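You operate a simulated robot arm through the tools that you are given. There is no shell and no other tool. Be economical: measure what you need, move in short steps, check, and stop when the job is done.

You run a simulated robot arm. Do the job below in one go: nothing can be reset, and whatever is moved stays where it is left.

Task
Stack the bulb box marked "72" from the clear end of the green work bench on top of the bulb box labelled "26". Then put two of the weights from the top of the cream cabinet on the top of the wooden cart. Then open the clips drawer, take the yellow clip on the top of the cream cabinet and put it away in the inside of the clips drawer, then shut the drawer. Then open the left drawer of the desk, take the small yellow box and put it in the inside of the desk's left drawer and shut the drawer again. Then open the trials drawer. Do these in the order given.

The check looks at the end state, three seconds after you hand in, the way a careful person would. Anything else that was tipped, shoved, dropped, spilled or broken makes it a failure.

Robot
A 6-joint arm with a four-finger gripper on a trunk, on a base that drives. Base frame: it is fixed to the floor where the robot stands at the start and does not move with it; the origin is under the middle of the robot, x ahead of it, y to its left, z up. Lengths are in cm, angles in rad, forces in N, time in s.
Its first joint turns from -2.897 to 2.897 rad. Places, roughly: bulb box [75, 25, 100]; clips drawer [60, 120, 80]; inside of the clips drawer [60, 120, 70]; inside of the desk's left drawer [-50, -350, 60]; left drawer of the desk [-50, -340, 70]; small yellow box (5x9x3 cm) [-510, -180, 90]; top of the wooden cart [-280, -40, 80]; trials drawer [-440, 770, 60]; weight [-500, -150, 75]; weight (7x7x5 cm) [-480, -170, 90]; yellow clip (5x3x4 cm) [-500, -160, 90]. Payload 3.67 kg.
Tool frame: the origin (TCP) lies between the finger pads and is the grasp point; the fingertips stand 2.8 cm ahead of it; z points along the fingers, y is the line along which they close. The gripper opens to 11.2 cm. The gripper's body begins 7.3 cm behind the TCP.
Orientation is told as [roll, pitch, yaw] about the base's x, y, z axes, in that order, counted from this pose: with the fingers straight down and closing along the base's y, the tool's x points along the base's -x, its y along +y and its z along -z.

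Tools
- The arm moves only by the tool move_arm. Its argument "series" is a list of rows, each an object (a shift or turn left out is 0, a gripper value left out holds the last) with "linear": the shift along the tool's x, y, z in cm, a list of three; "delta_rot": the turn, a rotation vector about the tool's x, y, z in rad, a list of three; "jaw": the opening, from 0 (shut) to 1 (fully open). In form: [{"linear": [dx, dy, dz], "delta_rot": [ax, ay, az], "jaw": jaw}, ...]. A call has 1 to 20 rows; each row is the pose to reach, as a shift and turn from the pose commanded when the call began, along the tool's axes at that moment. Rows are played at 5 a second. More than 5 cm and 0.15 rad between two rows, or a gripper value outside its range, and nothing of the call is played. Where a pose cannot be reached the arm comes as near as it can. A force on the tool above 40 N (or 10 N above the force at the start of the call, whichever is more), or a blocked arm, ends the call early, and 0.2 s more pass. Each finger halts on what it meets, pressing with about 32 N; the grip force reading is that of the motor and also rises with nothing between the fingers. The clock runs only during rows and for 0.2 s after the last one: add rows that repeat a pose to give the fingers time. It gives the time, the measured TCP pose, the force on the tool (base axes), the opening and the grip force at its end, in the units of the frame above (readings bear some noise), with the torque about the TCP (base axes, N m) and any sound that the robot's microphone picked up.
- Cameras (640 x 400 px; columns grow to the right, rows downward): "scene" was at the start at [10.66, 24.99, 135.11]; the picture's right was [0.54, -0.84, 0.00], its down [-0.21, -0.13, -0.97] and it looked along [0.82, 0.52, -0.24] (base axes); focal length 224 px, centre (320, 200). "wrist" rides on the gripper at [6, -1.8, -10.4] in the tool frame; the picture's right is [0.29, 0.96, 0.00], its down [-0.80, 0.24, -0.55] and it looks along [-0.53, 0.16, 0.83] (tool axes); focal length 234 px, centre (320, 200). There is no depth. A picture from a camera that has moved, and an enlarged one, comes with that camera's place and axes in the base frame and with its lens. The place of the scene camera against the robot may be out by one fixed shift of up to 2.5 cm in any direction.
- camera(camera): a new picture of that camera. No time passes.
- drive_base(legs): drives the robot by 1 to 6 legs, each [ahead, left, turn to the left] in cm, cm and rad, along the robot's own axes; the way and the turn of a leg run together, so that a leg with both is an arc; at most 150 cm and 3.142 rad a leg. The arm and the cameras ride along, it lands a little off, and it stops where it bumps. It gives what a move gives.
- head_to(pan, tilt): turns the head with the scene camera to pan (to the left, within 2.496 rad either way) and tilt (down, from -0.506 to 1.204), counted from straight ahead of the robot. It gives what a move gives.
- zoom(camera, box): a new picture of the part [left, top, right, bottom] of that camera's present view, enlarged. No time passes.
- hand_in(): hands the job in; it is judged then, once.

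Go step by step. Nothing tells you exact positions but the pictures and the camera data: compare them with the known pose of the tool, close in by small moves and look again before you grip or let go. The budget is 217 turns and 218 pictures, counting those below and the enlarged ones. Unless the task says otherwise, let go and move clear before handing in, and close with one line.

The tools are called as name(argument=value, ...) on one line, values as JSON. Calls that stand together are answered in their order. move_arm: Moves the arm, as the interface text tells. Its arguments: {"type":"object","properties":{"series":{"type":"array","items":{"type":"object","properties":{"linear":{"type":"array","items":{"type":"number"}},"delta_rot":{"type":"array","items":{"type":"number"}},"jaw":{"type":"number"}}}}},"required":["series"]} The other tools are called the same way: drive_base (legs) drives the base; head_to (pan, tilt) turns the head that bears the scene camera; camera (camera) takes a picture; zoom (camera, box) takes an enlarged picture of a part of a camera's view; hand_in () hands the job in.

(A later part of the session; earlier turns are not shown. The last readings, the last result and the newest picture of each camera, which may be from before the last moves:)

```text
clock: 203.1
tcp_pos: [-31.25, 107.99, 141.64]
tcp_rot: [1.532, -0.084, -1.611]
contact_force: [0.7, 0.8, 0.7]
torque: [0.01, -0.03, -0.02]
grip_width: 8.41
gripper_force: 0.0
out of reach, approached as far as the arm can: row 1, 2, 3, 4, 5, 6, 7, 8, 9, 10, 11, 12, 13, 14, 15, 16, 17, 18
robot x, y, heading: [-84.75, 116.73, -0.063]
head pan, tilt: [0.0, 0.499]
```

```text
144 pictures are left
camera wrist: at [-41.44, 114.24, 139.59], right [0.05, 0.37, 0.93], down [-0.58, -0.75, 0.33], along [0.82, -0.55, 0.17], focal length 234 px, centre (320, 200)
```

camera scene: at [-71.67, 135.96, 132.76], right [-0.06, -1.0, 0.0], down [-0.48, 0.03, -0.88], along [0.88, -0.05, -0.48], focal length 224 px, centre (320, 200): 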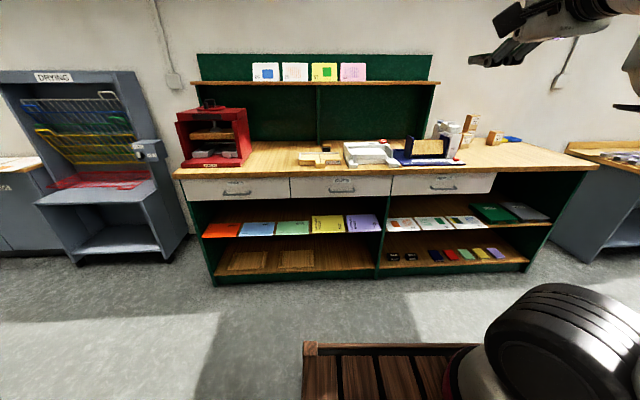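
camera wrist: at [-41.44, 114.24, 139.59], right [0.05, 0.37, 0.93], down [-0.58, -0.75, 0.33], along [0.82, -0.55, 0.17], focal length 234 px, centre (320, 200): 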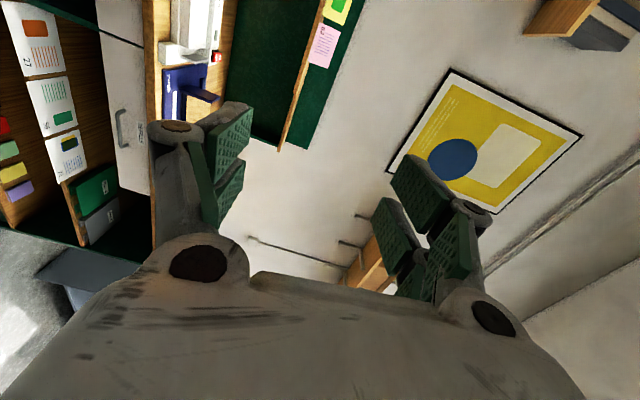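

move_arm(series=[{"linear": [1, 0, 4]}, {"linear": [2, -1, 8]}, {"linear": [3, -2, 12]}, {"linear": [4, -4, 16]}, {"linear": [5, -6, 20]}, {"linear": [6, -8.5, 23.5]}, {"linear": [7, -11, 27]}, {"linear": [8, -14, 30.5]}, {"linear": [9, -17, 34]}, {"linear": [10, -20.5, 36.5]}, {"linear": [11, -24, 38.5]}, {"linear": [12, -28, 39]}, {"linear": [13, -32, 39]}, {"linear": [14, -36, 39]}, {"linear": [14, -40, 39]}, {"linear": [14, -41, 39]}])

camera(camera="scene")

```text
clock: 205.1
tcp_pos: [-17.23, 112.64, 148.36]
tcp_rot: [1.675, -0.142, -1.249]
contact_force: [-0.1, 0.8, 0.5]
torque: [0.03, 0.0, -0.02]
grip_width: 8.4
gripper_force: 0.8
out of reach, approached as far as the arm can: row 1, 2, 3, 4, 5, 6, 7, 8
robot x, y, heading: [-84.96, 116.46, -0.052]
head pan, tilt: [0.0, 0.499]
stopped in row 9: the force on the tool passed its limit at 53 N (the readings are from after the stop); the commanded pose is now the measured one
```

```text
143 pictures are left
camera scene: at [-71.79, 135.94, 132.77], right [-0.06, -1.0, 0.0], down [-0.48, 0.03, -0.88], along [0.88, -0.05, -0.48], focal length 224 px, centre (320, 200)
```

scene: 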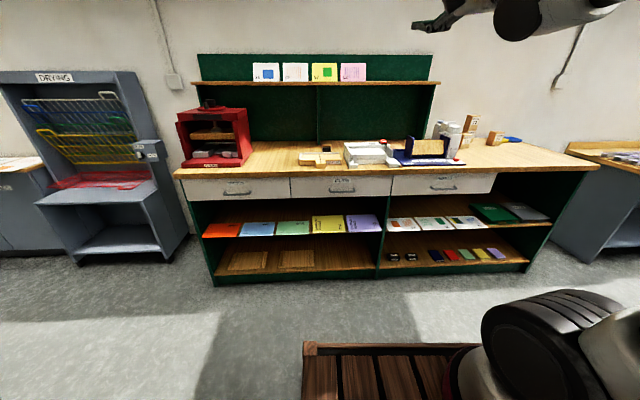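

The earlier requests were too close in for a horizontal tool. From the reset commanded pose I'll straighten the orientation and move outward to about (0,116,125).

move_arm(series=[{"linear": [-0.2, -1, 2.2], "delta_rot": [0.013, -0.046, 0.018]}, {"linear": [-0.5, -3, 4.4], "delta_rot": [0.026, -0.092, 0.036]}, {"linear": [-0.7, -6, 6.6], "delta_rot": [0.04, -0.14, 0.054]}, {"linear": [-1, -9, 8.8], "delta_rot": [0.053, -0.185, 0.072]}, {"linear": [-1.2, -12, 11], "delta_rot": [0.066, -0.23, 0.09]}, {"linear": [-1.4, -15, 13.2], "delta_rot": [0.08, -0.28, 0.108]}, {"linear": [-1.7, -19, 15.3], "delta_rot": [0.093, -0.32, 0.126]}, {"linear": [-1.9, -23, 17.3], "delta_rot": [0.105, -0.37, 0.142]}, {"linear": [-1.9, -23, 17.3], "delta_rot": [0.105, -0.37, 0.142]}])

camera(camera="scene")

```text
clock: 207.1
tcp_pos: [2.86, 114.07, 127.51]
tcp_rot: [1.587, 0.022, -1.611]
contact_force: [-0.4, -0.4, 0.0]
torque: [-0.01, 0.04, 0.03]
grip_width: 8.41
gripper_force: 0.1
robot x, y, heading: [-84.44, 116.26, -0.055]
head pan, tilt: [0.0, 0.499]
```

```text
142 pictures are left
camera scene: at [-71.72, 135.97, 132.76], right [-0.06, -1.0, 0.0], down [-0.48, 0.03, -0.88], along [0.88, -0.05, -0.48], focal length 224 px, centre (320, 200)
```

scene: 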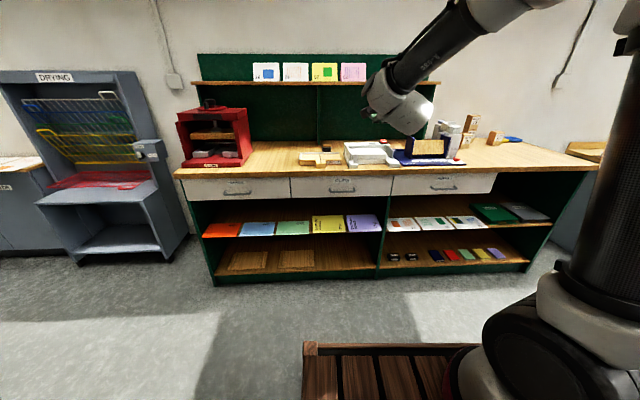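

Good: horizontal works at this extension. Lowering to handle height.

move_arm(series=[{"linear": [0.6, -4.2, 0]}, {"linear": [1.2, -8.4, 0]}, {"linear": [1.8, -12.6, 0]}, {"linear": [2.4, -16.8, 0]}, {"linear": [3, -21, 0]}, {"linear": [3.6, -25.2, 0]}, {"linear": [4.2, -29.4, 0]}, {"linear": [4.8, -33.6, 0]}, {"linear": [5.4, -37.8, 0]}, {"linear": [6, -42, 0]}, {"linear": [6.4, -45.5, 0]}, {"linear": [6.4, -45.5, 0]}])

camera(camera="scene")

camera(camera="wrist")

```text
clock: 209.7
tcp_pos: [3.97, 121.76, 81.97]
tcp_rot: [1.586, 0.021, -1.61]
contact_force: [0.1, -0.6, 0.2]
torque: [0.0, -0.01, 0.03]
grip_width: 8.41
gripper_force: 0.1
robot x, y, heading: [-84.69, 116.38, -0.05]
head pan, tilt: [0.0, 0.499]
```

```text
141 pictures are left
camera scene: at [-71.71, 135.98, 132.76], right [-0.06, -1.0, 0.0], down [-0.48, 0.03, -0.88], along [0.88, -0.05, -0.48], focal length 224 px, centre (320, 200)
```

scene: 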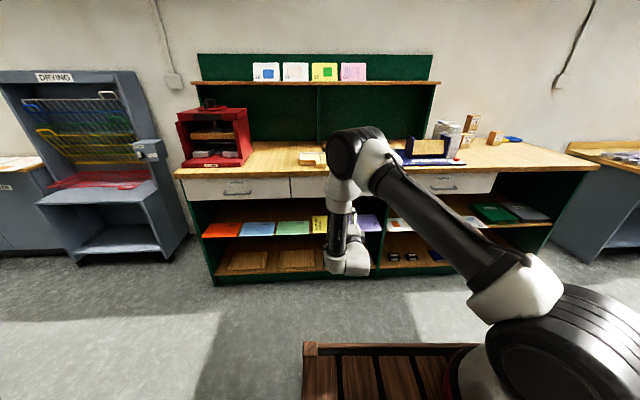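

```text
140 pictures are left
camera wrist: at [-6.19, 128.22, 80.1], right [-0.01, 0.27, 0.96], down [-0.59, -0.78, 0.21], along [0.81, -0.57, 0.16], focal length 234 px, centre (320, 200)
```

wrist: 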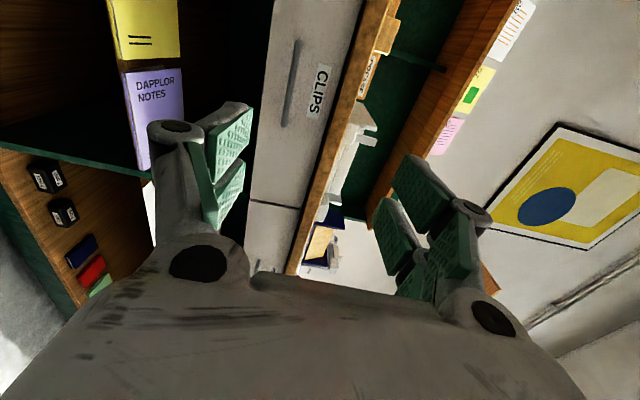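

The handle bar is visible: about y 113–126, z≈77.8. I'll adjust height and drive 22 cm closer.

move_arm(series=[{"linear": [-0.5, -2, 0]}, {"linear": [-0.7, -4.1, 0]}, {"linear": [-0.7, -4.1, 0]}])

drive_base(legs=[[22, 0, 0.05]])

camera(camera="wrist")

```text
clock: 210.5
tcp_pos: [4.1, 121.17, 77.78]
tcp_rot: [1.588, 0.022, -1.608]
contact_force: [0.7, 0.5, -0.6]
torque: [-0.01, -0.04, 0.01]
grip_width: 8.42
gripper_force: 0.0
robot x, y, heading: [-84.64, 116.77, -0.058]
head pan, tilt: [0.0, 0.499]
```

```text
clock: 212.1
tcp_pos: [25.61, 125.07, 77.93]
tcp_rot: [1.587, 0.022, -1.558]
contact_force: [0.6, 0.5, 0.1]
torque: [0.02, -0.01, -0.03]
grip_width: 8.39
gripper_force: 0.0
robot x, y, heading: [-62.77, 116.13, -0.001]
head pan, tilt: [0.0, 0.499]
```

```text
139 pictures are left
camera wrist: at [15.13, 131.0, 76.02], right [-0.02, 0.27, 0.96], down [-0.55, -0.81, 0.21], along [0.84, -0.52, 0.16], focal length 234 px, centre (320, 200)
```

wrist: 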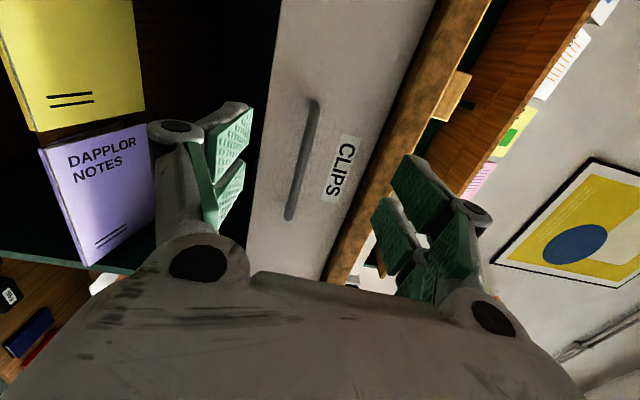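

Handle bar triangulated at x≈37.8, y≈120.2, z≈77.5. Moving in to straddle it.

move_arm(series=[{"linear": [-2.5, -0.2, 1], "jaw": 0.45}, {"linear": [-4.9, -0.4, 3]}, {"linear": [-4.9, -0.4, 6]}, {"linear": [-4.9, -0.4, 8]}, {"linear": [-4.9, -0.4, 8]}])

camera(camera="wrist")

```text
clock: 213.3
tcp_pos: [33.61, 120.17, 77.43]
tcp_rot: [1.587, 0.021, -1.558]
contact_force: [-0.1, 0.0, 0.6]
torque: [-0.02, -0.01, 0.02]
grip_width: 5.08
gripper_force: 0.1
robot x, y, heading: [-62.9, 116.06, -0.005]
head pan, tilt: [0.0, 0.499]
```

```text
138 pictures are left
camera wrist: at [23.17, 126.24, 75.64], right [-0.02, 0.27, 0.96], down [-0.55, -0.81, 0.21], along [0.84, -0.52, 0.16], focal length 234 px, centre (320, 200)
```

wrist: 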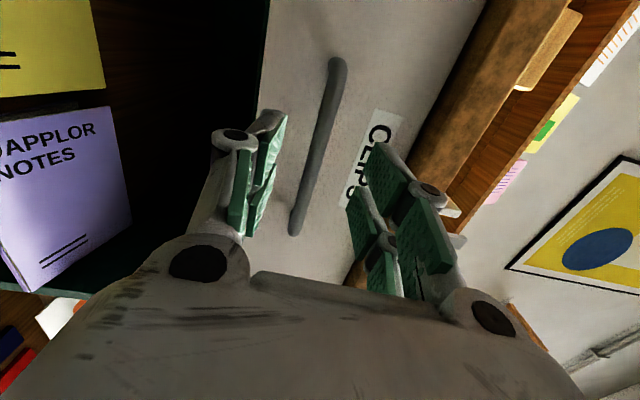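

Aligned. Advancing ~3.7 cm and closing on the bar.

move_arm(series=[{"linear": [-0.5, 0, 2]}, {"linear": [-0.5, 0, 3]}, {"linear": [-0.5, 0, 3.8]}, {"linear": [-0.5, 0, 3.8]}])

camera(camera="wrist")

```text
clock: 214.3
tcp_pos: [37.36, 119.86, 77.58]
tcp_rot: [1.586, 0.021, -1.557]
contact_force: [-0.1, -0.4, -0.4]
torque: [0.02, 0.01, 0.02]
grip_width: 5.04
gripper_force: 0.0
robot x, y, heading: [-62.68, 115.79, -0.004]
head pan, tilt: [0.0, 0.499]
```

```text
137 pictures are left
camera wrist: at [26.98, 125.78, 75.6], right [-0.02, 0.27, 0.96], down [-0.55, -0.81, 0.21], along [0.84, -0.52, 0.16], focal length 234 px, centre (320, 200)
```

wrist: 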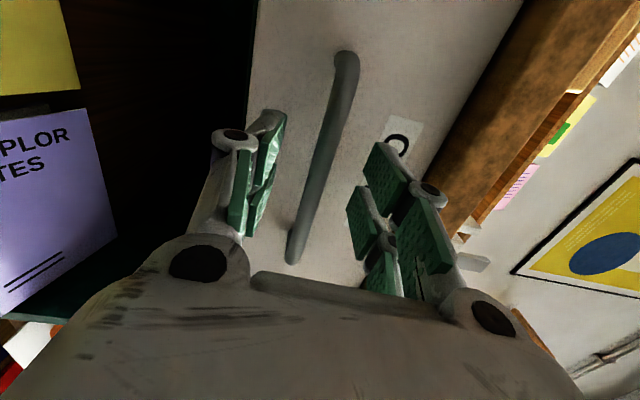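

move_arm(series=[{"linear": [0, 0, 0.5], "jaw": 0.3}, {"linear": [0, 0, 0.8], "jaw": 0}, {"linear": [0, 0, 0.8], "jaw": 0}, {"linear": [0, 0, 0.8], "jaw": 0}, {"linear": [0, 0, 0.8], "jaw": 0}])

camera(camera="wrist")

```text
clock: 215.5
tcp_pos: [38.13, 119.85, 77.53]
tcp_rot: [1.584, 0.02, -1.559]
contact_force: [-32.9, -0.7, -2.6]
torque: [-2.39, 0.0, 0.0]
grip_width: 1.17
gripper_force: 45.1
robot x, y, heading: [-62.63, 115.82, -0.001]
head pan, tilt: [0.0, 0.499]
```

```text
136 pictures are left
camera wrist: at [27.63, 125.76, 75.59], right [-0.02, 0.27, 0.96], down [-0.55, -0.81, 0.22], along [0.84, -0.52, 0.16], focal length 234 px, centre (320, 200)
```

wrist: 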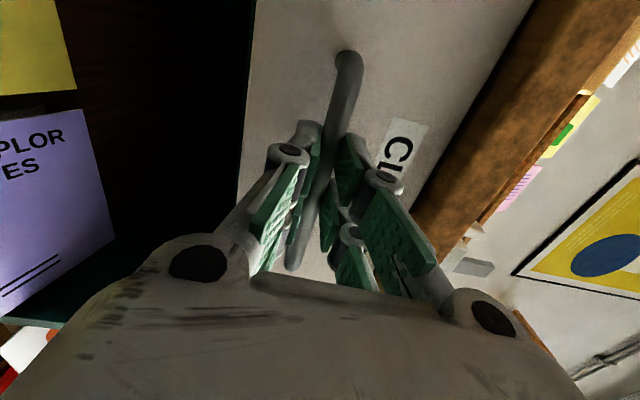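

Gripped. Pulling the drawer a little with the arm to test.

move_arm(series=[{"linear": [0, 0, -0.5]}, {"linear": [0, 0, -1.5]}, {"linear": [0, 0, -3]}, {"linear": [0, 0, -5]}, {"linear": [0, 0, -7]}, {"linear": [0, 0, -9]}, {"linear": [0, 0, -10]}])

camera(camera="scene")

```text
clock: 217.1
tcp_pos: [28.2, 119.87, 77.5]
tcp_rot: [1.587, 0.02, -1.555]
contact_force: [0.9, 4.6, -2.9]
torque: [-2.24, -0.05, -0.54]
grip_width: 1.19
gripper_force: 45.1
robot x, y, heading: [-63.24, 116.06, -0.009]
head pan, tilt: [0.0, 0.499]
```

```text
135 pictures are left
camera scene: at [-50.89, 135.96, 132.75], right [0.0, -1.0, 0.0], down [-0.48, 0.0, -0.88], along [0.88, 0.0, -0.48], focal length 224 px, centre (320, 200)
```

scene: 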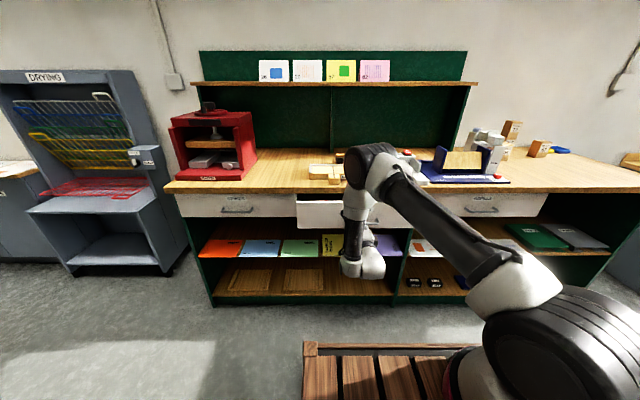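

The drawer slides. Driving back 16 cm with the handle gripped to open it further.

drive_base(legs=[[-8, 0, 0], [-8, 0, 0]])

camera(camera="scene")

```text
clock: 218.9
tcp_pos: [12.38, 119.73, 77.49]
tcp_rot: [1.587, 0.022, -1.559]
contact_force: [1.6, -13.1, 6.0]
torque: [-2.29, -0.13, -0.37]
grip_width: 1.21
gripper_force: 45.2
robot x, y, heading: [-78.85, 116.3, -0.002]
head pan, tilt: [0.0, 0.499]
```

```text
134 pictures are left
camera scene: at [-66.91, 135.96, 132.76], right [0.0, -1.0, 0.0], down [-0.48, 0.0, -0.88], along [0.88, 0.0, -0.48], focal length 224 px, centre (320, 200)
```

scene: 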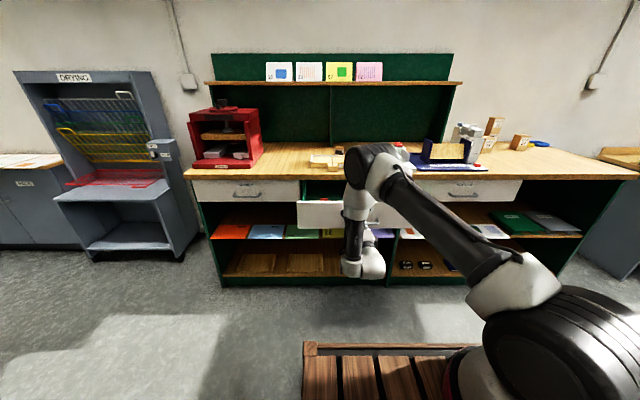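

Drawer is open ~26 cm. Release the handle and back off.

move_arm(series=[{"linear": [0, 0, 0], "jaw": 0.25}, {"linear": [0, 0, 0], "jaw": 0.45}, {"linear": [0, 0, 0], "jaw": 0.45}])

drive_base(legs=[[-20, 0, 0]])

camera(camera="scene")

camera(camera="wrist")

```text
clock: 219.7
tcp_pos: [12.33, 119.79, 77.29]
tcp_rot: [1.586, 0.02, -1.56]
contact_force: [0.2, 0.1, -0.7]
torque: [-0.01, -0.01, 0.01]
grip_width: 5.03
gripper_force: 0.2
robot x, y, heading: [-78.85, 116.11, -0.0]
head pan, tilt: [0.0, 0.499]
```

```text
clock: 221.3
tcp_pos: [-7.68, 120.11, 77.33]
tcp_rot: [1.587, 0.02, -1.557]
contact_force: [-0.8, 0.2, -0.7]
torque: [-0.02, 0.01, -0.03]
grip_width: 5.02
gripper_force: 0.0
robot x, y, heading: [-98.99, 116.02, -0.003]
head pan, tilt: [0.0, 0.499]
```

```text
133 pictures are left
camera scene: at [-87.01, 136.04, 132.76], right [0.0, -1.0, 0.0], down [-0.48, 0.0, -0.88], along [0.88, 0.0, -0.48], focal length 224 px, centre (320, 200)
```

scene: 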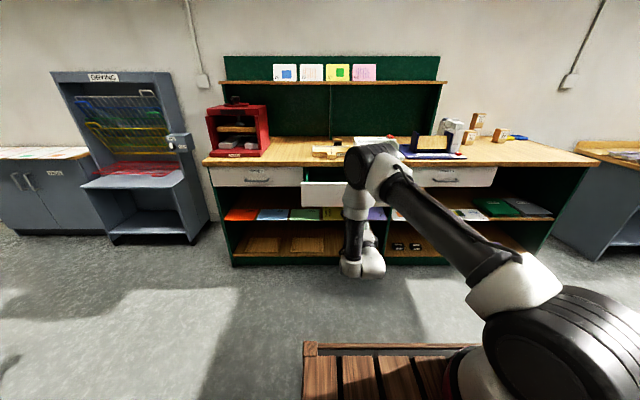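

```text
132 pictures are left
camera wrist: at [-18.24, 126.05, 75.55], right [-0.02, 0.27, 0.96], down [-0.55, -0.81, 0.21], along [0.84, -0.52, 0.16], focal length 234 px, centre (320, 200)
```

wrist: 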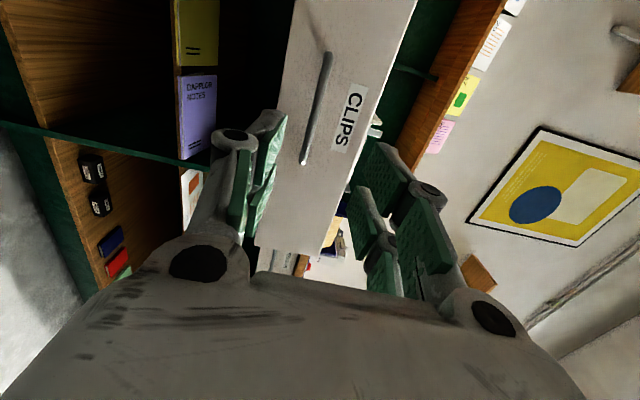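

Drawer open. Raising the arm and returning it to tool-down travel posture.

move_arm(series=[{"linear": [0, 4.5, 0]}, {"linear": [0, 9, 0]}, {"linear": [0, 13.5, 0]}, {"linear": [0, 18, 0]}, {"linear": [0, 22.5, 0]}, {"linear": [0, 27, 0]}, {"linear": [0, 31.5, 0]}, {"linear": [0, 36, 0]}, {"linear": [0, 40.5, 0]}, {"linear": [0, 45, 0]}, {"linear": [0, 48, 0]}, {"linear": [0, 48, 0]}])

move_arm(series=[{"linear": [1, 0, -2], "delta_rot": [0.08, 0.08, -0.08]}, {"linear": [2, 0, -4], "delta_rot": [0.16, 0.16, -0.16]}, {"linear": [3, 0, -6], "delta_rot": [0.24, 0.24, -0.24]}, {"linear": [4, 0, -8], "delta_rot": [0.32, 0.32, -0.32]}, {"linear": [5, 0, -10], "delta_rot": [0.4, 0.4, -0.4]}, {"linear": [6, 0, -12], "delta_rot": [0.48, 0.48, -0.48]}, {"linear": [7, 0, -14], "delta_rot": [0.56, 0.56, -0.56]}, {"linear": [8, 0, -16], "delta_rot": [0.64, 0.64, -0.64]}, {"linear": [9, 0, -18], "delta_rot": [0.72, 0.72, -0.72]}, {"linear": [10, 0, -20], "delta_rot": [0.8, 0.8, -0.8]}, {"linear": [11, 0, -22], "delta_rot": [0.88, 0.88, -0.88]}, {"linear": [12, 0, -24], "delta_rot": [0.96, 0.96, -0.96]}, {"linear": [13, 0, -26], "delta_rot": [1.04, 1.04, -1.04]}, {"linear": [14, 0, -28], "delta_rot": [1.12, 1.12, -1.12]}, {"linear": [15, 0, -30], "delta_rot": [1.2, 1.2, -1.2]}, {"linear": [15, 0, -31], "delta_rot": [1.209, 1.209, -1.209]}, {"linear": [15, 0, -31], "delta_rot": [1.209, 1.209, -1.209]}])

```text
clock: 223.9
tcp_pos: [-8.56, 118.98, 125.59]
tcp_rot: [1.587, 0.022, -1.553]
contact_force: [0.9, -0.9, -1.5]
torque: [-0.02, -0.02, 0.0]
grip_width: 5.05
gripper_force: 0.0
robot x, y, heading: [-98.72, 115.72, 0.002]
head pan, tilt: [0.0, 0.499]
```

```text
clock: 227.5
tcp_pos: [-39.91, 133.61, 125.38]
tcp_rot: [0.021, -0.017, 0.014]
contact_force: [0.2, -0.4, -0.3]
torque: [0.01, 0.02, 0.0]
grip_width: 5.04
gripper_force: 0.1
out of reach, approached as far as the arm can: row 4, 5, 6, 7
robot x, y, heading: [-98.57, 116.41, -0.002]
head pan, tilt: [0.0, 0.499]
```

move_arm(series=[{"linear": [4.1, 1.5, -1], "delta_rot": [0.01, 0.008, 0.007]}, {"linear": [8.2, 3, -2], "delta_rot": [0.021, 0.017, 0.014]}, {"linear": [12.3, 4.5, -3], "delta_rot": [0.021, 0.017, 0.014]}, {"linear": [16.4, 6, -4], "delta_rot": [0.021, 0.017, 0.014]}, {"linear": [20.5, 7.5, -5], "delta_rot": [0.021, 0.017, 0.014]}, {"linear": [24.6, 8.8, -5], "delta_rot": [0.021, 0.017, 0.014]}])

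zoom(camera="scene", box=[280, 130, 440, 230])

drive_base(legs=[[0, -135, 0], [0, -131, 0], [0, 0, 3.14], [150, 0, 0], [130, 0, 0]])

```text
clock: 228.9
tcp_pos: [-64.61, 141.74, 129.94]
tcp_rot: [-0.001, 0.0, 0.0]
contact_force: [0.9, 0.3, -0.4]
torque: [0.03, 0.06, 0.03]
grip_width: 5.05
gripper_force: 0.1
robot x, y, heading: [-98.73, 116.09, -0.002]
head pan, tilt: [0.0, 0.499]
```

```text
4.00 times, centred on (360, 180) of scene
camera zoom: at [-86.98, 136.03, 132.76], right [0.0, -1.0, 0.0], down [-0.48, 0.0, -0.88], along [0.88, 0.0, -0.48], focal length 895 px, centre (160, 280)
```

zoom: 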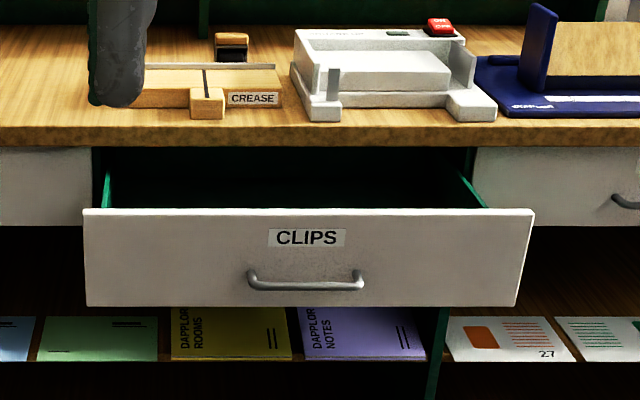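

```text
clock: 262.1
tcp_pos: [-414.84, -168.44, 129.89]
tcp_rot: [0.001, 0.002, -3.142]
contact_force: [0.1, 0.1, -0.1]
torque: [0.02, 0.01, 0.0]
grip_width: 5.06
gripper_force: 0.1
robot x, y, heading: [-380.44, -142.67, -3.136]
head pan, tilt: [0.0, 0.499]
```

Now to the cabinet for the clip.

drive_base(legs=[[36, 14, 0]])

head_to(pan=0, tilt=0.6)

zoom(camera="scene", box=[200, 120, 480, 295])

```text
clock: 264.5
tcp_pos: [-449.96, -182.98, 129.8]
tcp_rot: [0.0, 0.0, -3.137]
contact_force: [-0.3, -0.5, 0.1]
torque: [-0.03, 0.01, -0.02]
grip_width: 5.05
gripper_force: 0.0
robot x, y, heading: [-415.91, -156.98, -3.135]
head pan, tilt: [0.0, 0.499]
```

```text
clock: 265.2
tcp_pos: [-450.03, -183.07, 129.87]
tcp_rot: [-0.001, 0.001, -3.136]
contact_force: [0.1, -0.8, -0.4]
torque: [0.02, -0.01, 0.06]
grip_width: 5.05
gripper_force: 0.1
robot x, y, heading: [-415.82, -156.68, -3.139]
head pan, tilt: [0.0, 0.6]
```

```text
2.29 times, centred on (340, 208) of scene
camera zoom: at [-425.76, -180.13, 131.85], right [-0.01, 1.0, 0.0], down [0.56, 0.0, -0.83], along [-0.83, 0.0, -0.56], focal length 512 px, centre (274, 183)
```

zoom: 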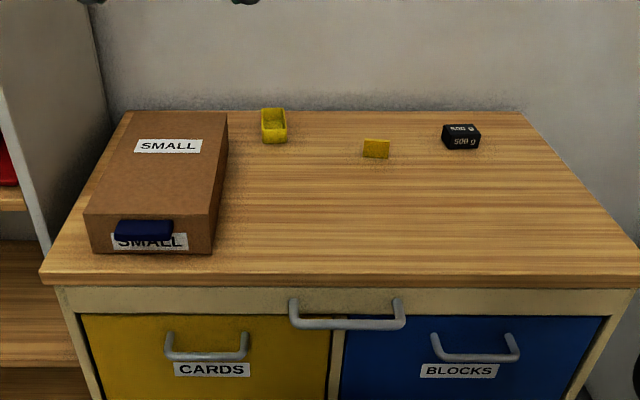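

The clip stands near (-502,-161). Moving above it for a wrist view.

move_arm(series=[{"linear": [-3.8, -1.7, 1.5], "jaw": 0.7}, {"linear": [-7.7, -3.4, 3]}, {"linear": [-11.5, -5.1, 4.5]}, {"linear": [-15.4, -6.9, 6.5]}, {"linear": [-19.2, -8.6, 8.5]}, {"linear": [-23, -10.4, 10.5]}, {"linear": [-26.9, -12.1, 12.5]}, {"linear": [-30.8, -13.8, 14.5]}, {"linear": [-34.6, -15.5, 16.5]}, {"linear": [-38.4, -17.3, 18.5]}, {"linear": [-42.3, -19, 21]}, {"linear": [-46.1, -20.8, 23.5]}, {"linear": [-50, -22.5, 26]}, {"linear": [-50, -22.5, 26]}])

camera(camera="wrist")

zoom(camera="scene", box=[280, 120, 440, 220])

```text
clock: 268.2
tcp_pos: [-500.21, -160.55, 103.87]
tcp_rot: [0.0, 0.001, -3.137]
contact_force: [-0.4, -0.3, 0.1]
torque: [0.0, 0.0, -0.01]
grip_width: 7.85
gripper_force: 0.1
robot x, y, heading: [-415.94, -157.14, -3.142]
head pan, tilt: [0.0, 0.6]
```

```text
129 pictures are left
camera wrist: at [-494.26, -158.66, 114.19], right [0.29, -0.96, 0.0], down [-0.8, -0.24, 0.55], along [-0.53, -0.16, -0.83], focal length 234 px, centre (320, 200)
```

wrist: 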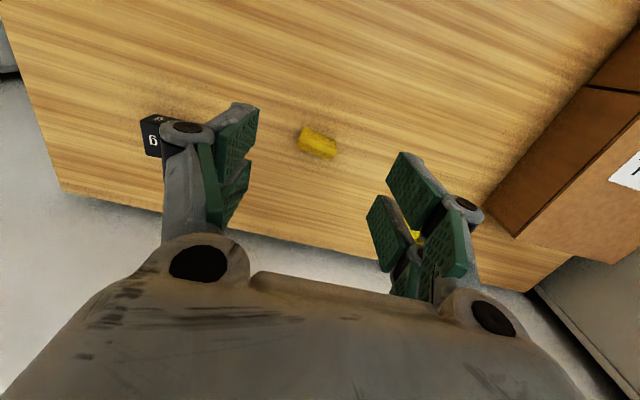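

```text
4.00 times, centred on (360, 170) of scene
camera zoom: at [-425.75, -180.13, 131.85], right [-0.01, 1.0, 0.0], down [0.56, 0.0, -0.83], along [-0.83, 0.0, -0.56], focal length 895 px, centre (160, 320)
```

zoom: 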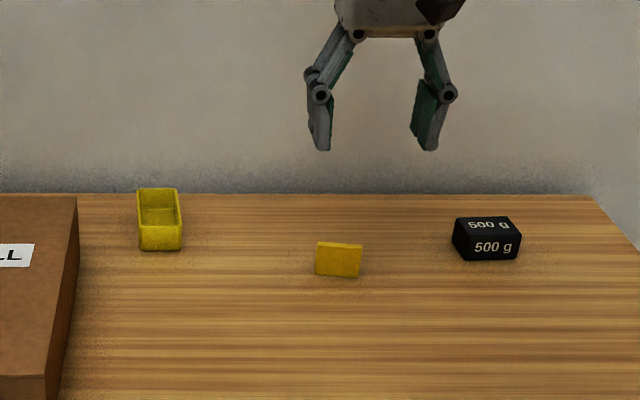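

zoom(camera="wrist", box=[272, 112, 368, 172])

```text
6.67 times, centred on (320, 142) of wrist
camera zoom: at [-494.26, -158.66, 114.19], right [0.29, -0.96, 0.0], down [-0.8, -0.24, 0.55], along [-0.53, -0.16, -0.83], focal length 1561 px, centre (320, 587)
```

zoom: 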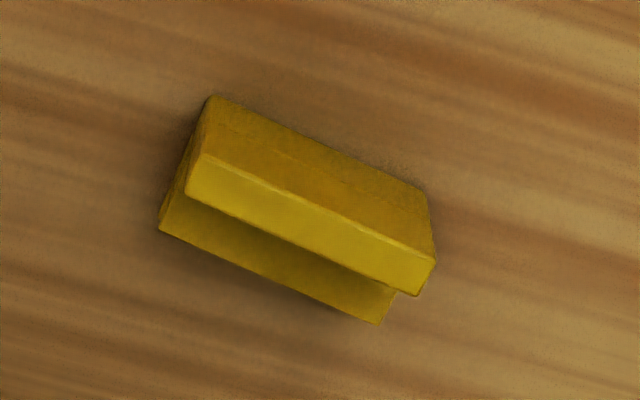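

The clip is rotated ~0.15 rad; centre ≈(-504,-161.3). Align and descend.

move_arm(series=[{"linear": [-2, 0.4, 2], "delta_rot": [0, 0, 0.08]}, {"linear": [-3.8, 0.7, 5], "delta_rot": [0, 0, 0.15]}, {"linear": [-3.8, 0.7, 9], "delta_rot": [0, 0, 0.15]}, {"linear": [-3.8, 0.7, 10.5], "delta_rot": [0, 0, 0.15]}, {"linear": [-3.8, 0.7, 10.5], "delta_rot": [0, 0, 0.15]}])

camera(camera="wrist")

zoom(camera="scene", box=[310, 130, 410, 192])

```text
clock: 269.4
tcp_pos: [-503.85, -161.35, 93.19]
tcp_rot: [0.001, -0.001, 2.996]
contact_force: [0.6, 0.8, 0.1]
torque: [0.01, -0.01, 0.01]
grip_width: 7.85
gripper_force: 0.1
robot x, y, heading: [-415.74, -156.94, -3.134]
head pan, tilt: [0.0, 0.6]
```

```text
126 pictures are left
camera wrist: at [-497.76, -160.37, 103.64], right [0.15, -0.99, 0.0], down [-0.82, -0.12, 0.55], along [-0.55, -0.08, -0.83], focal length 234 px, centre (320, 200)
```

wrist: 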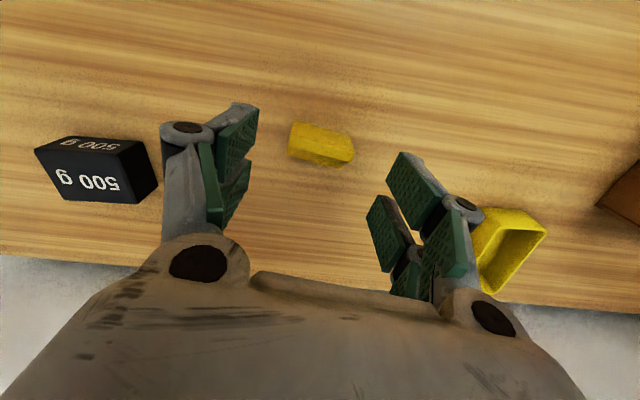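

```text
6.40 times, centred on (360, 161) of scene
camera zoom: at [-425.76, -180.13, 131.85], right [-0.01, 1.0, 0.0], down [0.56, 0.0, -0.83], along [-0.83, 0.0, -0.56], focal length 1432 px, centre (64, 450)
```

zoom: 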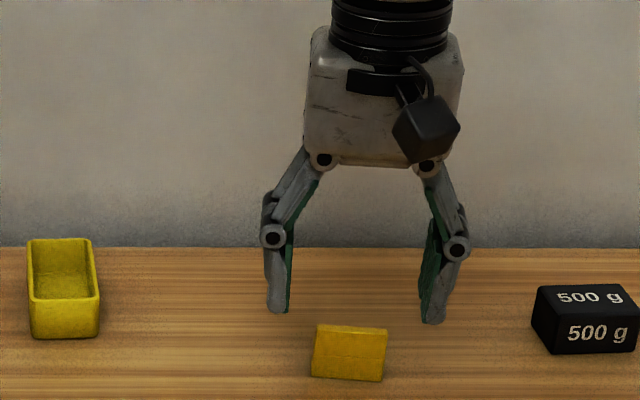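

The clip is ~0.8 cm nearer (+x) than the TCP; adjust, descend, grip.

move_arm(series=[{"linear": [0.8, 0, 1]}, {"linear": [0.8, 0, 2.5]}, {"linear": [0.8, 0, 3.7]}, {"linear": [0.8, 0, 3.7]}])

camera(camera="wrist")

```text
clock: 270.4
tcp_pos: [-503.22, -161.53, 89.67]
tcp_rot: [0.0, -0.001, 2.998]
contact_force: [0.0, 0.2, 0.6]
torque: [-0.02, -0.04, 0.02]
grip_width: 7.85
gripper_force: 0.0
robot x, y, heading: [-415.53, -156.71, -3.141]
head pan, tilt: [0.0, 0.6]
```

```text
124 pictures are left
camera wrist: at [-496.93, -160.5, 99.96], right [0.15, -0.99, 0.0], down [-0.82, -0.12, 0.55], along [-0.55, -0.08, -0.83], focal length 234 px, centre (320, 200)
```

wrist: 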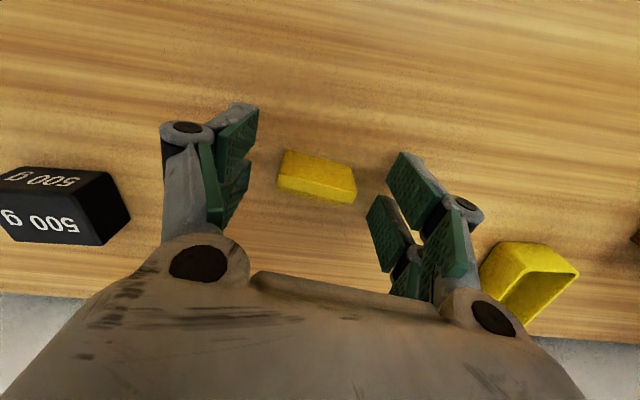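

Centred between the pads. Closing and lifting.

move_arm(series=[{"linear": [0, 0, 0], "jaw": 0.5}, {"linear": [0, 0, 0], "jaw": 0.25}, {"linear": [0, 0, 0], "jaw": 0.2}, {"linear": [0, 0, 0], "jaw": 0.2}, {"linear": [0, 0, -2]}, {"linear": [0, 0, -5]}, {"linear": [0, 0, -5]}])

camera(camera="wrist")

zoom(camera="scene", box=[310, 130, 410, 192])

```text
clock: 272.0
tcp_pos: [-503.09, -161.59, 94.7]
tcp_rot: [0.0, 0.0, 2.997]
contact_force: [0.6, 0.0, 0.2]
torque: [-0.05, 0.03, 0.02]
grip_width: 4.29
gripper_force: 32.2
robot x, y, heading: [-415.73, -156.99, -3.135]
head pan, tilt: [0.0, 0.6]
```

```text
123 pictures are left
camera wrist: at [-497.03, -160.51, 105.01], right [0.15, -0.99, 0.0], down [-0.82, -0.12, 0.55], along [-0.55, -0.08, -0.83], focal length 234 px, centre (320, 200)
```

wrist: 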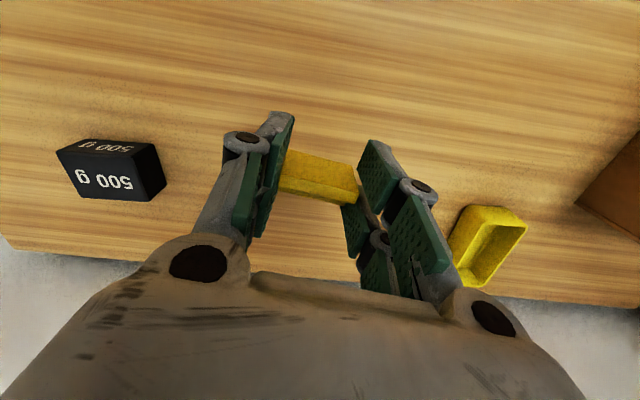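

```text
6.40 times, centred on (360, 161) of scene
camera zoom: at [-425.77, -180.13, 131.85], right [-0.01, 1.0, 0.0], down [0.57, 0.0, -0.82], along [-0.82, 0.0, -0.57], focal length 1432 px, centre (64, 450)
```

zoom: 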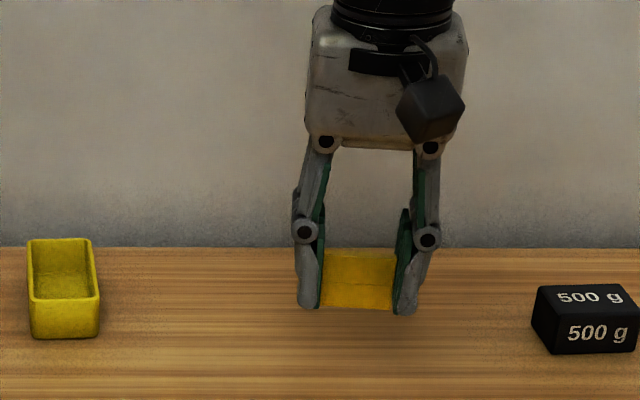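

Clip held. Retracting and driving back to the drawer.

move_arm(series=[{"linear": [0, 0, -4.8]}, {"linear": [0, 0, -9.6]}, {"linear": [0, 0, -14]}, {"linear": [3.5, 0.9, -16]}, {"linear": [7, 1.8, -18]}, {"linear": [10.5, 2.6, -20], "delta_rot": [0, 0, -0.05]}, {"linear": [14, 3.5, -22], "delta_rot": [0, 0, -0.1]}, {"linear": [17.5, 4.4, -24], "delta_rot": [0, 0, -0.145]}, {"linear": [21, 5.2, -26], "delta_rot": [0, 0, -0.145]}, {"linear": [24.5, 6, -28], "delta_rot": [0, 0, -0.145]}, {"linear": [28, 6.9, -30], "delta_rot": [0, 0, -0.145]}, {"linear": [31.5, 7.8, -32], "delta_rot": [0, 0, -0.145]}, {"linear": [35.5, 8.8, -34], "delta_rot": [0, 0, -0.145]}, {"linear": [39.5, 9.8, -35], "delta_rot": [0, 0, -0.145]}, {"linear": [43.5, 10.8, -35], "delta_rot": [0, 0, -0.145]}, {"linear": [47.5, 11.7, -35], "delta_rot": [0, 0, -0.145]}, {"linear": [51.5, 12.6, -35], "delta_rot": [0, 0, -0.145]}, {"linear": [55.5, 13.6, -35], "delta_rot": [0, 0, -0.145]}])

drive_base(legs=[[-40, 0, 0], [0, 0, -3.141], [150, 0, 0], [127, 0, 0], [0, 135, 0], [0, 132, 0]])

camera(camera="scene")

```text
clock: 275.8
tcp_pos: [-449.98, -182.89, 129.57]
tcp_rot: [-0.002, 0.0, 3.14]
contact_force: [0.1, 0.2, 0.1]
torque: [0.02, -0.01, 0.0]
grip_width: 4.24
gripper_force: 32.1
robot x, y, heading: [-415.98, -157.01, -3.138]
head pan, tilt: [0.0, 0.6]
```

```text
clock: 311.3
tcp_pos: [-62.55, 137.78, 129.45]
tcp_rot: [0.0, 0.0, -0.011]
contact_force: [-0.2, -0.3, -0.5]
torque: [-0.01, 0.02, 0.01]
grip_width: 4.2
gripper_force: 32.1
robot x, y, heading: [-97.13, 112.27, -0.007]
head pan, tilt: [0.0, 0.6]
```

```text
121 pictures are left
camera scene: at [-85.3, 132.08, 131.85], right [0.0, -1.0, 0.0], down [-0.56, 0.0, -0.83], along [0.83, 0.0, -0.56], focal length 224 px, centre (320, 200)
```

scene: 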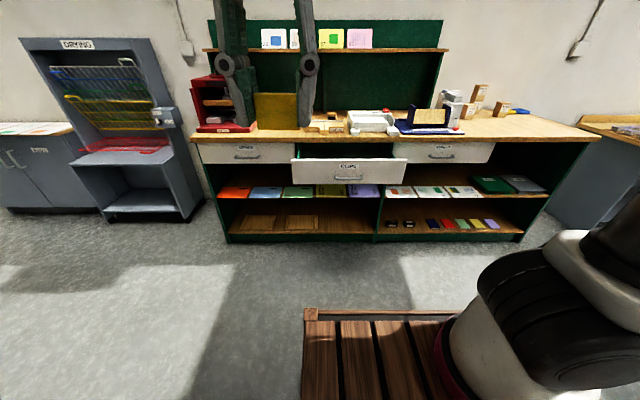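

Driving closer to the open drawer.

drive_base(legs=[[46, 0, 0]])

move_arm(series=[{"linear": [-4, -1.6, 0]}, {"linear": [-8, -3.2, 0]}, {"linear": [-12, -4.8, 1]}, {"linear": [-16, -6.4, 2]}, {"linear": [-20, -8, 4]}, {"linear": [-24, -9.6, 6]}, {"linear": [-28, -11.2, 8]}, {"linear": [-32, -12.8, 10]}, {"linear": [-36, -14.4, 12]}, {"linear": [-40, -16, 14]}, {"linear": [-43.5, -17.5, 16]}, {"linear": [-43.5, -17.5, 18]}])

camera(camera="scene")

camera(camera="wrist")

```text
clock: 314.1
tcp_pos: [-16.61, 137.26, 129.39]
tcp_rot: [0.0, 0.001, -0.015]
contact_force: [0.4, 0.4, -0.3]
torque: [0.0, 0.0, -0.03]
grip_width: 4.23
gripper_force: 31.8
robot x, y, heading: [-51.2, 112.42, -0.008]
head pan, tilt: [0.0, 0.6]
```

```text
clock: 316.7
tcp_pos: [26.79, 119.21, 111.41]
tcp_rot: [0.001, -0.001, -0.013]
contact_force: [-0.4, -0.9, 0.6]
torque: [0.0, -0.06, -0.01]
grip_width: 4.22
gripper_force: 31.6
robot x, y, heading: [-51.43, 111.95, -0.009]
head pan, tilt: [0.0, 0.6]
```

```text
120 pictures are left
camera scene: at [-39.32, 131.74, 131.85], right [-0.01, -1.0, 0.0], down [-0.56, 0.0, -0.83], along [0.83, -0.01, -0.56], focal length 224 px, centre (320, 200)
```

scene: 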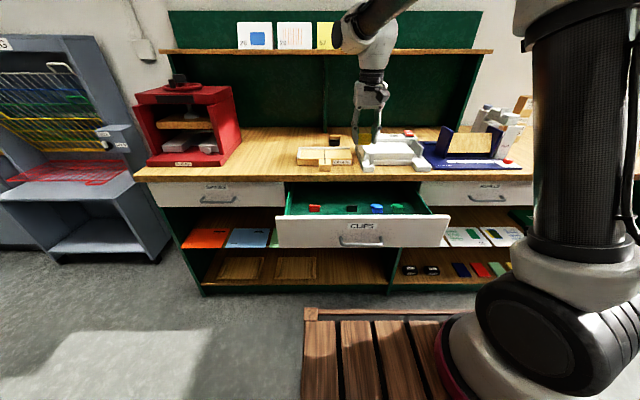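

```text
119 pictures are left
camera wrist: at [20.69, 117.5, 121.8], right [-0.28, 0.96, 0.0], down [0.8, 0.23, 0.55], along [0.53, 0.15, -0.83], focal length 234 px, centre (320, 200)
```

wrist: 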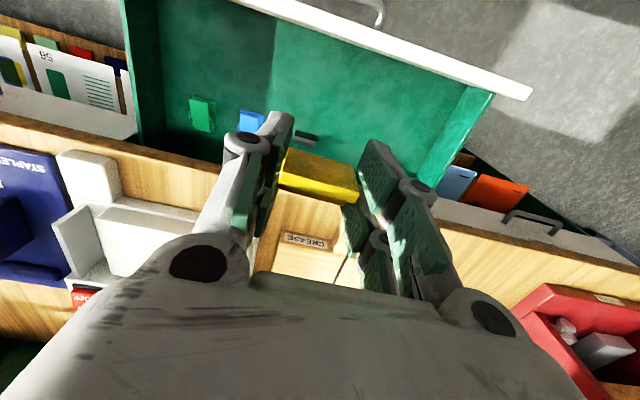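

The drawer's front half is free (other clips lie further back). Lowering the clip into it.

move_arm(series=[{"linear": [0, 1.5, 4]}, {"linear": [0, 1.5, 8.5]}, {"linear": [0, 1.5, 13]}, {"linear": [0, 1.5, 17.5]}, {"linear": [0, 1.5, 22]}, {"linear": [0, 1.5, 25]}, {"linear": [0, 1.5, 28]}, {"linear": [0, 1.5, 28]}])

camera(camera="wrist")

zoom(camera="scene", box=[260, 130, 460, 255])

```text
clock: 318.5
tcp_pos: [26.68, 120.8, 83.44]
tcp_rot: [-0.001, 0.0, -0.013]
contact_force: [0.1, -0.8, 0.7]
torque: [0.02, 0.0, 0.01]
grip_width: 4.22
gripper_force: 32.5
robot x, y, heading: [-51.39, 112.07, -0.008]
head pan, tilt: [0.0, 0.6]
```

```text
118 pictures are left
camera wrist: at [20.6, 119.17, 93.74], right [-0.28, 0.96, 0.0], down [0.8, 0.23, 0.55], along [0.53, 0.15, -0.83], focal length 234 px, centre (320, 200)
```

wrist: 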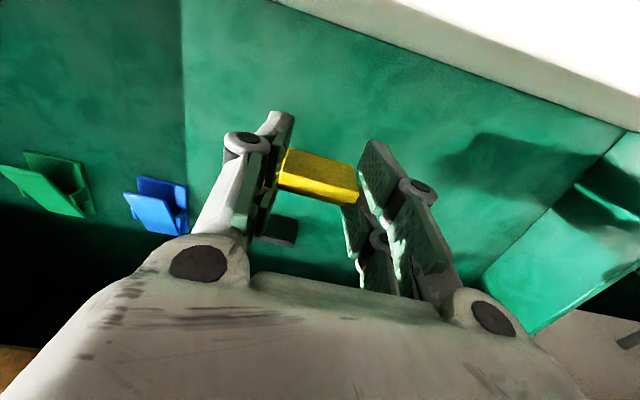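

```text
3.20 times, centred on (360, 192) of scene
camera zoom: at [-39.31, 131.74, 131.85], right [-0.01, -1.0, 0.0], down [-0.56, 0.0, -0.83], along [0.82, -0.01, -0.56], focal length 716 px, centre (192, 224)
```

zoom: 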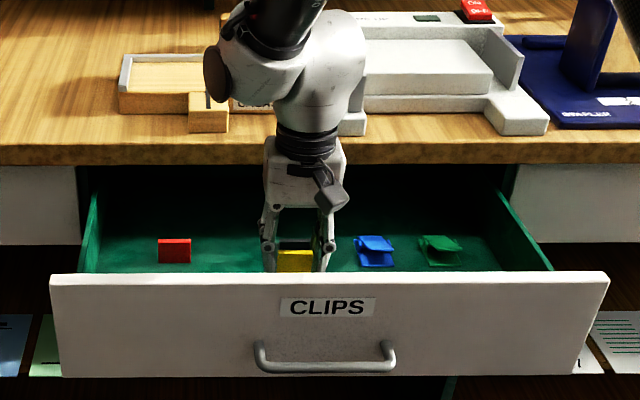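

move_arm(series=[{"linear": [0, 0, 2]}, {"linear": [0, 0, 3.5]}, {"linear": [0, 0, 4.3]}, {"linear": [0, 0, 5]}, {"linear": [0, 0, 5.5]}])

camera(camera="wrist")

```text
clock: 319.7
tcp_pos: [26.86, 120.77, 77.97]
tcp_rot: [0.002, -0.003, -0.014]
contact_force: [1.8, -0.8, 22.9]
torque: [0.04, -0.14, -0.06]
grip_width: 4.23
gripper_force: 31.7
robot x, y, heading: [-51.1, 112.09, -0.012]
head pan, tilt: [0.0, 0.6]
```

```text
116 pictures are left
camera wrist: at [20.7, 119.14, 88.33], right [-0.28, 0.96, 0.0], down [0.8, 0.23, 0.56], along [0.54, 0.15, -0.83], focal length 234 px, centre (320, 200)
```

wrist: 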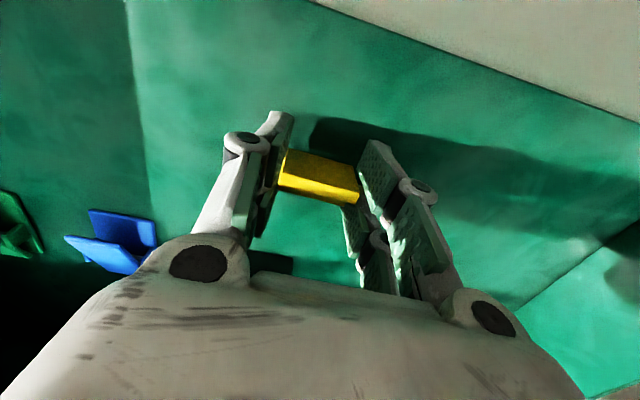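

Contact with the drawer floor. Release and rise.

move_arm(series=[{"linear": [0, 0, -0.2], "jaw": 0.5}, {"linear": [0, 0, -0.2], "jaw": 0.6}, {"linear": [0, 0, -0.2]}, {"linear": [0, 0, -4]}, {"linear": [0, 0, -8.5]}, {"linear": [0, 0, -13]}, {"linear": [0, 0, -17.5]}, {"linear": [0, 0, -22]}, {"linear": [0, 0, -26.5]}, {"linear": [0, 0, -31]}, {"linear": [0, 0, -35.5]}, {"linear": [0, 0, -40]}])

camera(camera="wrist")

```text
clock: 322.3
tcp_pos: [26.74, 120.71, 118.19]
tcp_rot: [0.0, 0.002, -0.013]
contact_force: [-0.1, 0.3, -0.6]
torque: [0.0, 0.05, -0.02]
grip_width: 6.73
gripper_force: 0.0
robot x, y, heading: [-51.05, 111.67, -0.007]
head pan, tilt: [0.0, 0.6]
```

```text
115 pictures are left
camera wrist: at [20.68, 118.99, 128.45], right [-0.28, 0.96, 0.0], down [0.8, 0.23, 0.55], along [0.53, 0.15, -0.83], focal length 234 px, centre (320, 200)
```

wrist: 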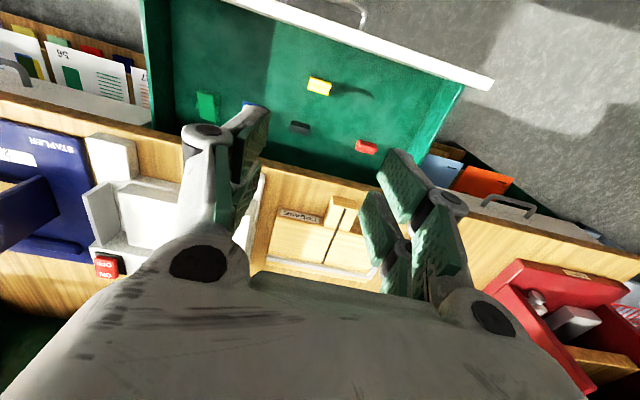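

The clip lies in the drawer. Now back off, go horizontal, and push the drawer shut.

drive_base(legs=[[-45, 0, 0.008]])

move_arm(series=[{"linear": [4.5, 2, -2], "jaw": 0}, {"linear": [9, 4, -4]}, {"linear": [13.5, 6, -6]}, {"linear": [18, 8, -7]}, {"linear": [19.2, 8.2, -7]}])

move_arm(series=[{"linear": [-1, -1, 0], "delta_rot": [-0.08, -0.08, 0.08]}, {"linear": [-3, -2, 0], "delta_rot": [-0.16, -0.16, 0.16]}, {"linear": [-5, -3, 0], "delta_rot": [-0.24, -0.24, 0.24]}, {"linear": [-7, -4, 0], "delta_rot": [-0.32, -0.32, 0.32]}, {"linear": [-9, -5, 0], "delta_rot": [-0.4, -0.4, 0.4]}, {"linear": [-11, -6, 0], "delta_rot": [-0.48, -0.48, 0.48]}, {"linear": [-13, -7, 0], "delta_rot": [-0.56, -0.56, 0.56]}, {"linear": [-15, -8, 0], "delta_rot": [-0.64, -0.64, 0.64]}, {"linear": [-17, -9, 0], "delta_rot": [-0.72, -0.72, 0.72]}, {"linear": [-19, -10, 0], "delta_rot": [-0.8, -0.8, 0.8]}, {"linear": [-21, -11, 0], "delta_rot": [-0.88, -0.88, 0.88]}, {"linear": [-23, -12, 0], "delta_rot": [-0.96, -0.96, 0.96]}, {"linear": [-25, -13, 0], "delta_rot": [-1.04, -1.04, 1.04]}, {"linear": [-27, -14, 0], "delta_rot": [-1.12, -1.12, 1.12]}, {"linear": [-29, -14, 0], "delta_rot": [-1.2, -1.2, 1.2]}, {"linear": [-31, -14, 0], "delta_rot": [-1.209, -1.209, 1.209]}, {"linear": [-31, -14, 0], "delta_rot": [-1.209, -1.209, 1.209]}])

```text
clock: 325.0
tcp_pos: [-18.86, 121.58, 118.02]
tcp_rot: [0.0, 0.001, -0.004]
contact_force: [-0.3, 0.6, -0.4]
torque: [-0.01, 0.01, 0.02]
grip_width: 6.72
gripper_force: 0.1
robot x, y, heading: [-96.54, 112.11, 0.0]
head pan, tilt: [0.0, 0.6]
```

```text
refused: row 1 steps farther than a row can; nothing moved
```

```text
clock: 328.6
tcp_pos: [12.4, 104.48, 119.01]
tcp_rot: [1.562, 0.002, -1.533]
contact_force: [-0.1, -0.1, -0.8]
torque: [0.01, 0.01, 0.0]
grip_width: 6.73
gripper_force: 0.1
out of reach, approached as far as the arm can: row 15, 16, 17
robot x, y, heading: [-96.45, 111.88, 0.002]
head pan, tilt: [0.0, 0.6]
```

Over-extended but fine; pulling in and lowering to push height with jaws closed.

move_arm(series=[{"linear": [2, 0, -4], "jaw": 0}, {"linear": [4, 0, -8]}, {"linear": [6, 0, -12]}, {"linear": [9, 0, -16]}, {"linear": [12, 0, -19]}, {"linear": [13, 0, -22]}, {"linear": [13, -4.5, -22]}, {"linear": [13, -9, -22]}, {"linear": [13, -13.5, -22]}, {"linear": [13, -18, -22]}, {"linear": [13, -22.5, -22]}, {"linear": [13, -27, -22]}, {"linear": [13, -31.5, -22]}, {"linear": [13, -36, -22]}, {"linear": [13, -36, -22]}])

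camera(camera="wrist")

camera(camera="scene")

```text
clock: 331.8
tcp_pos: [-11.51, 106.01, 83.05]
tcp_rot: [1.574, 0.0, -1.483]
contact_force: [0.4, 0.1, -0.8]
torque: [0.0, 0.0, 0.01]
grip_width: 0.0
gripper_force: 31.8
out of reach, approached as far as the arm can: row 1, 2, 3, 4, 5, 6, 7, 8, 9, 10, 11, 12, 13, 14, 15
robot x, y, heading: [-96.98, 112.05, 0.002]
head pan, tilt: [0.0, 0.6]
```

```text
114 pictures are left
camera wrist: at [-22.44, 111.13, 81.09], right [-0.03, 0.29, 0.96], down [-0.48, -0.84, 0.24], along [0.87, -0.46, 0.16], focal length 234 px, centre (320, 200)
```

wrist: 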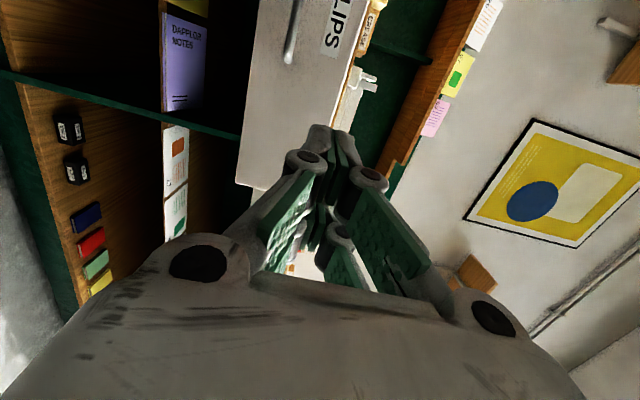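

```text
113 pictures are left
camera scene: at [-85.03, 132.0, 131.85], right [0.0, -1.0, 0.0], down [-0.57, 0.0, -0.82], along [0.82, 0.0, -0.57], focal length 224 px, centre (320, 200)
```

scene: 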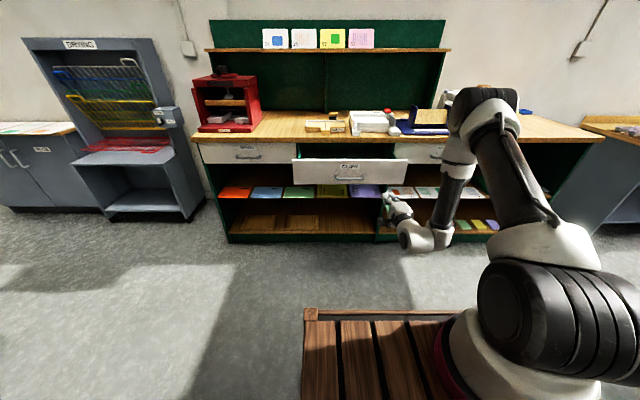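

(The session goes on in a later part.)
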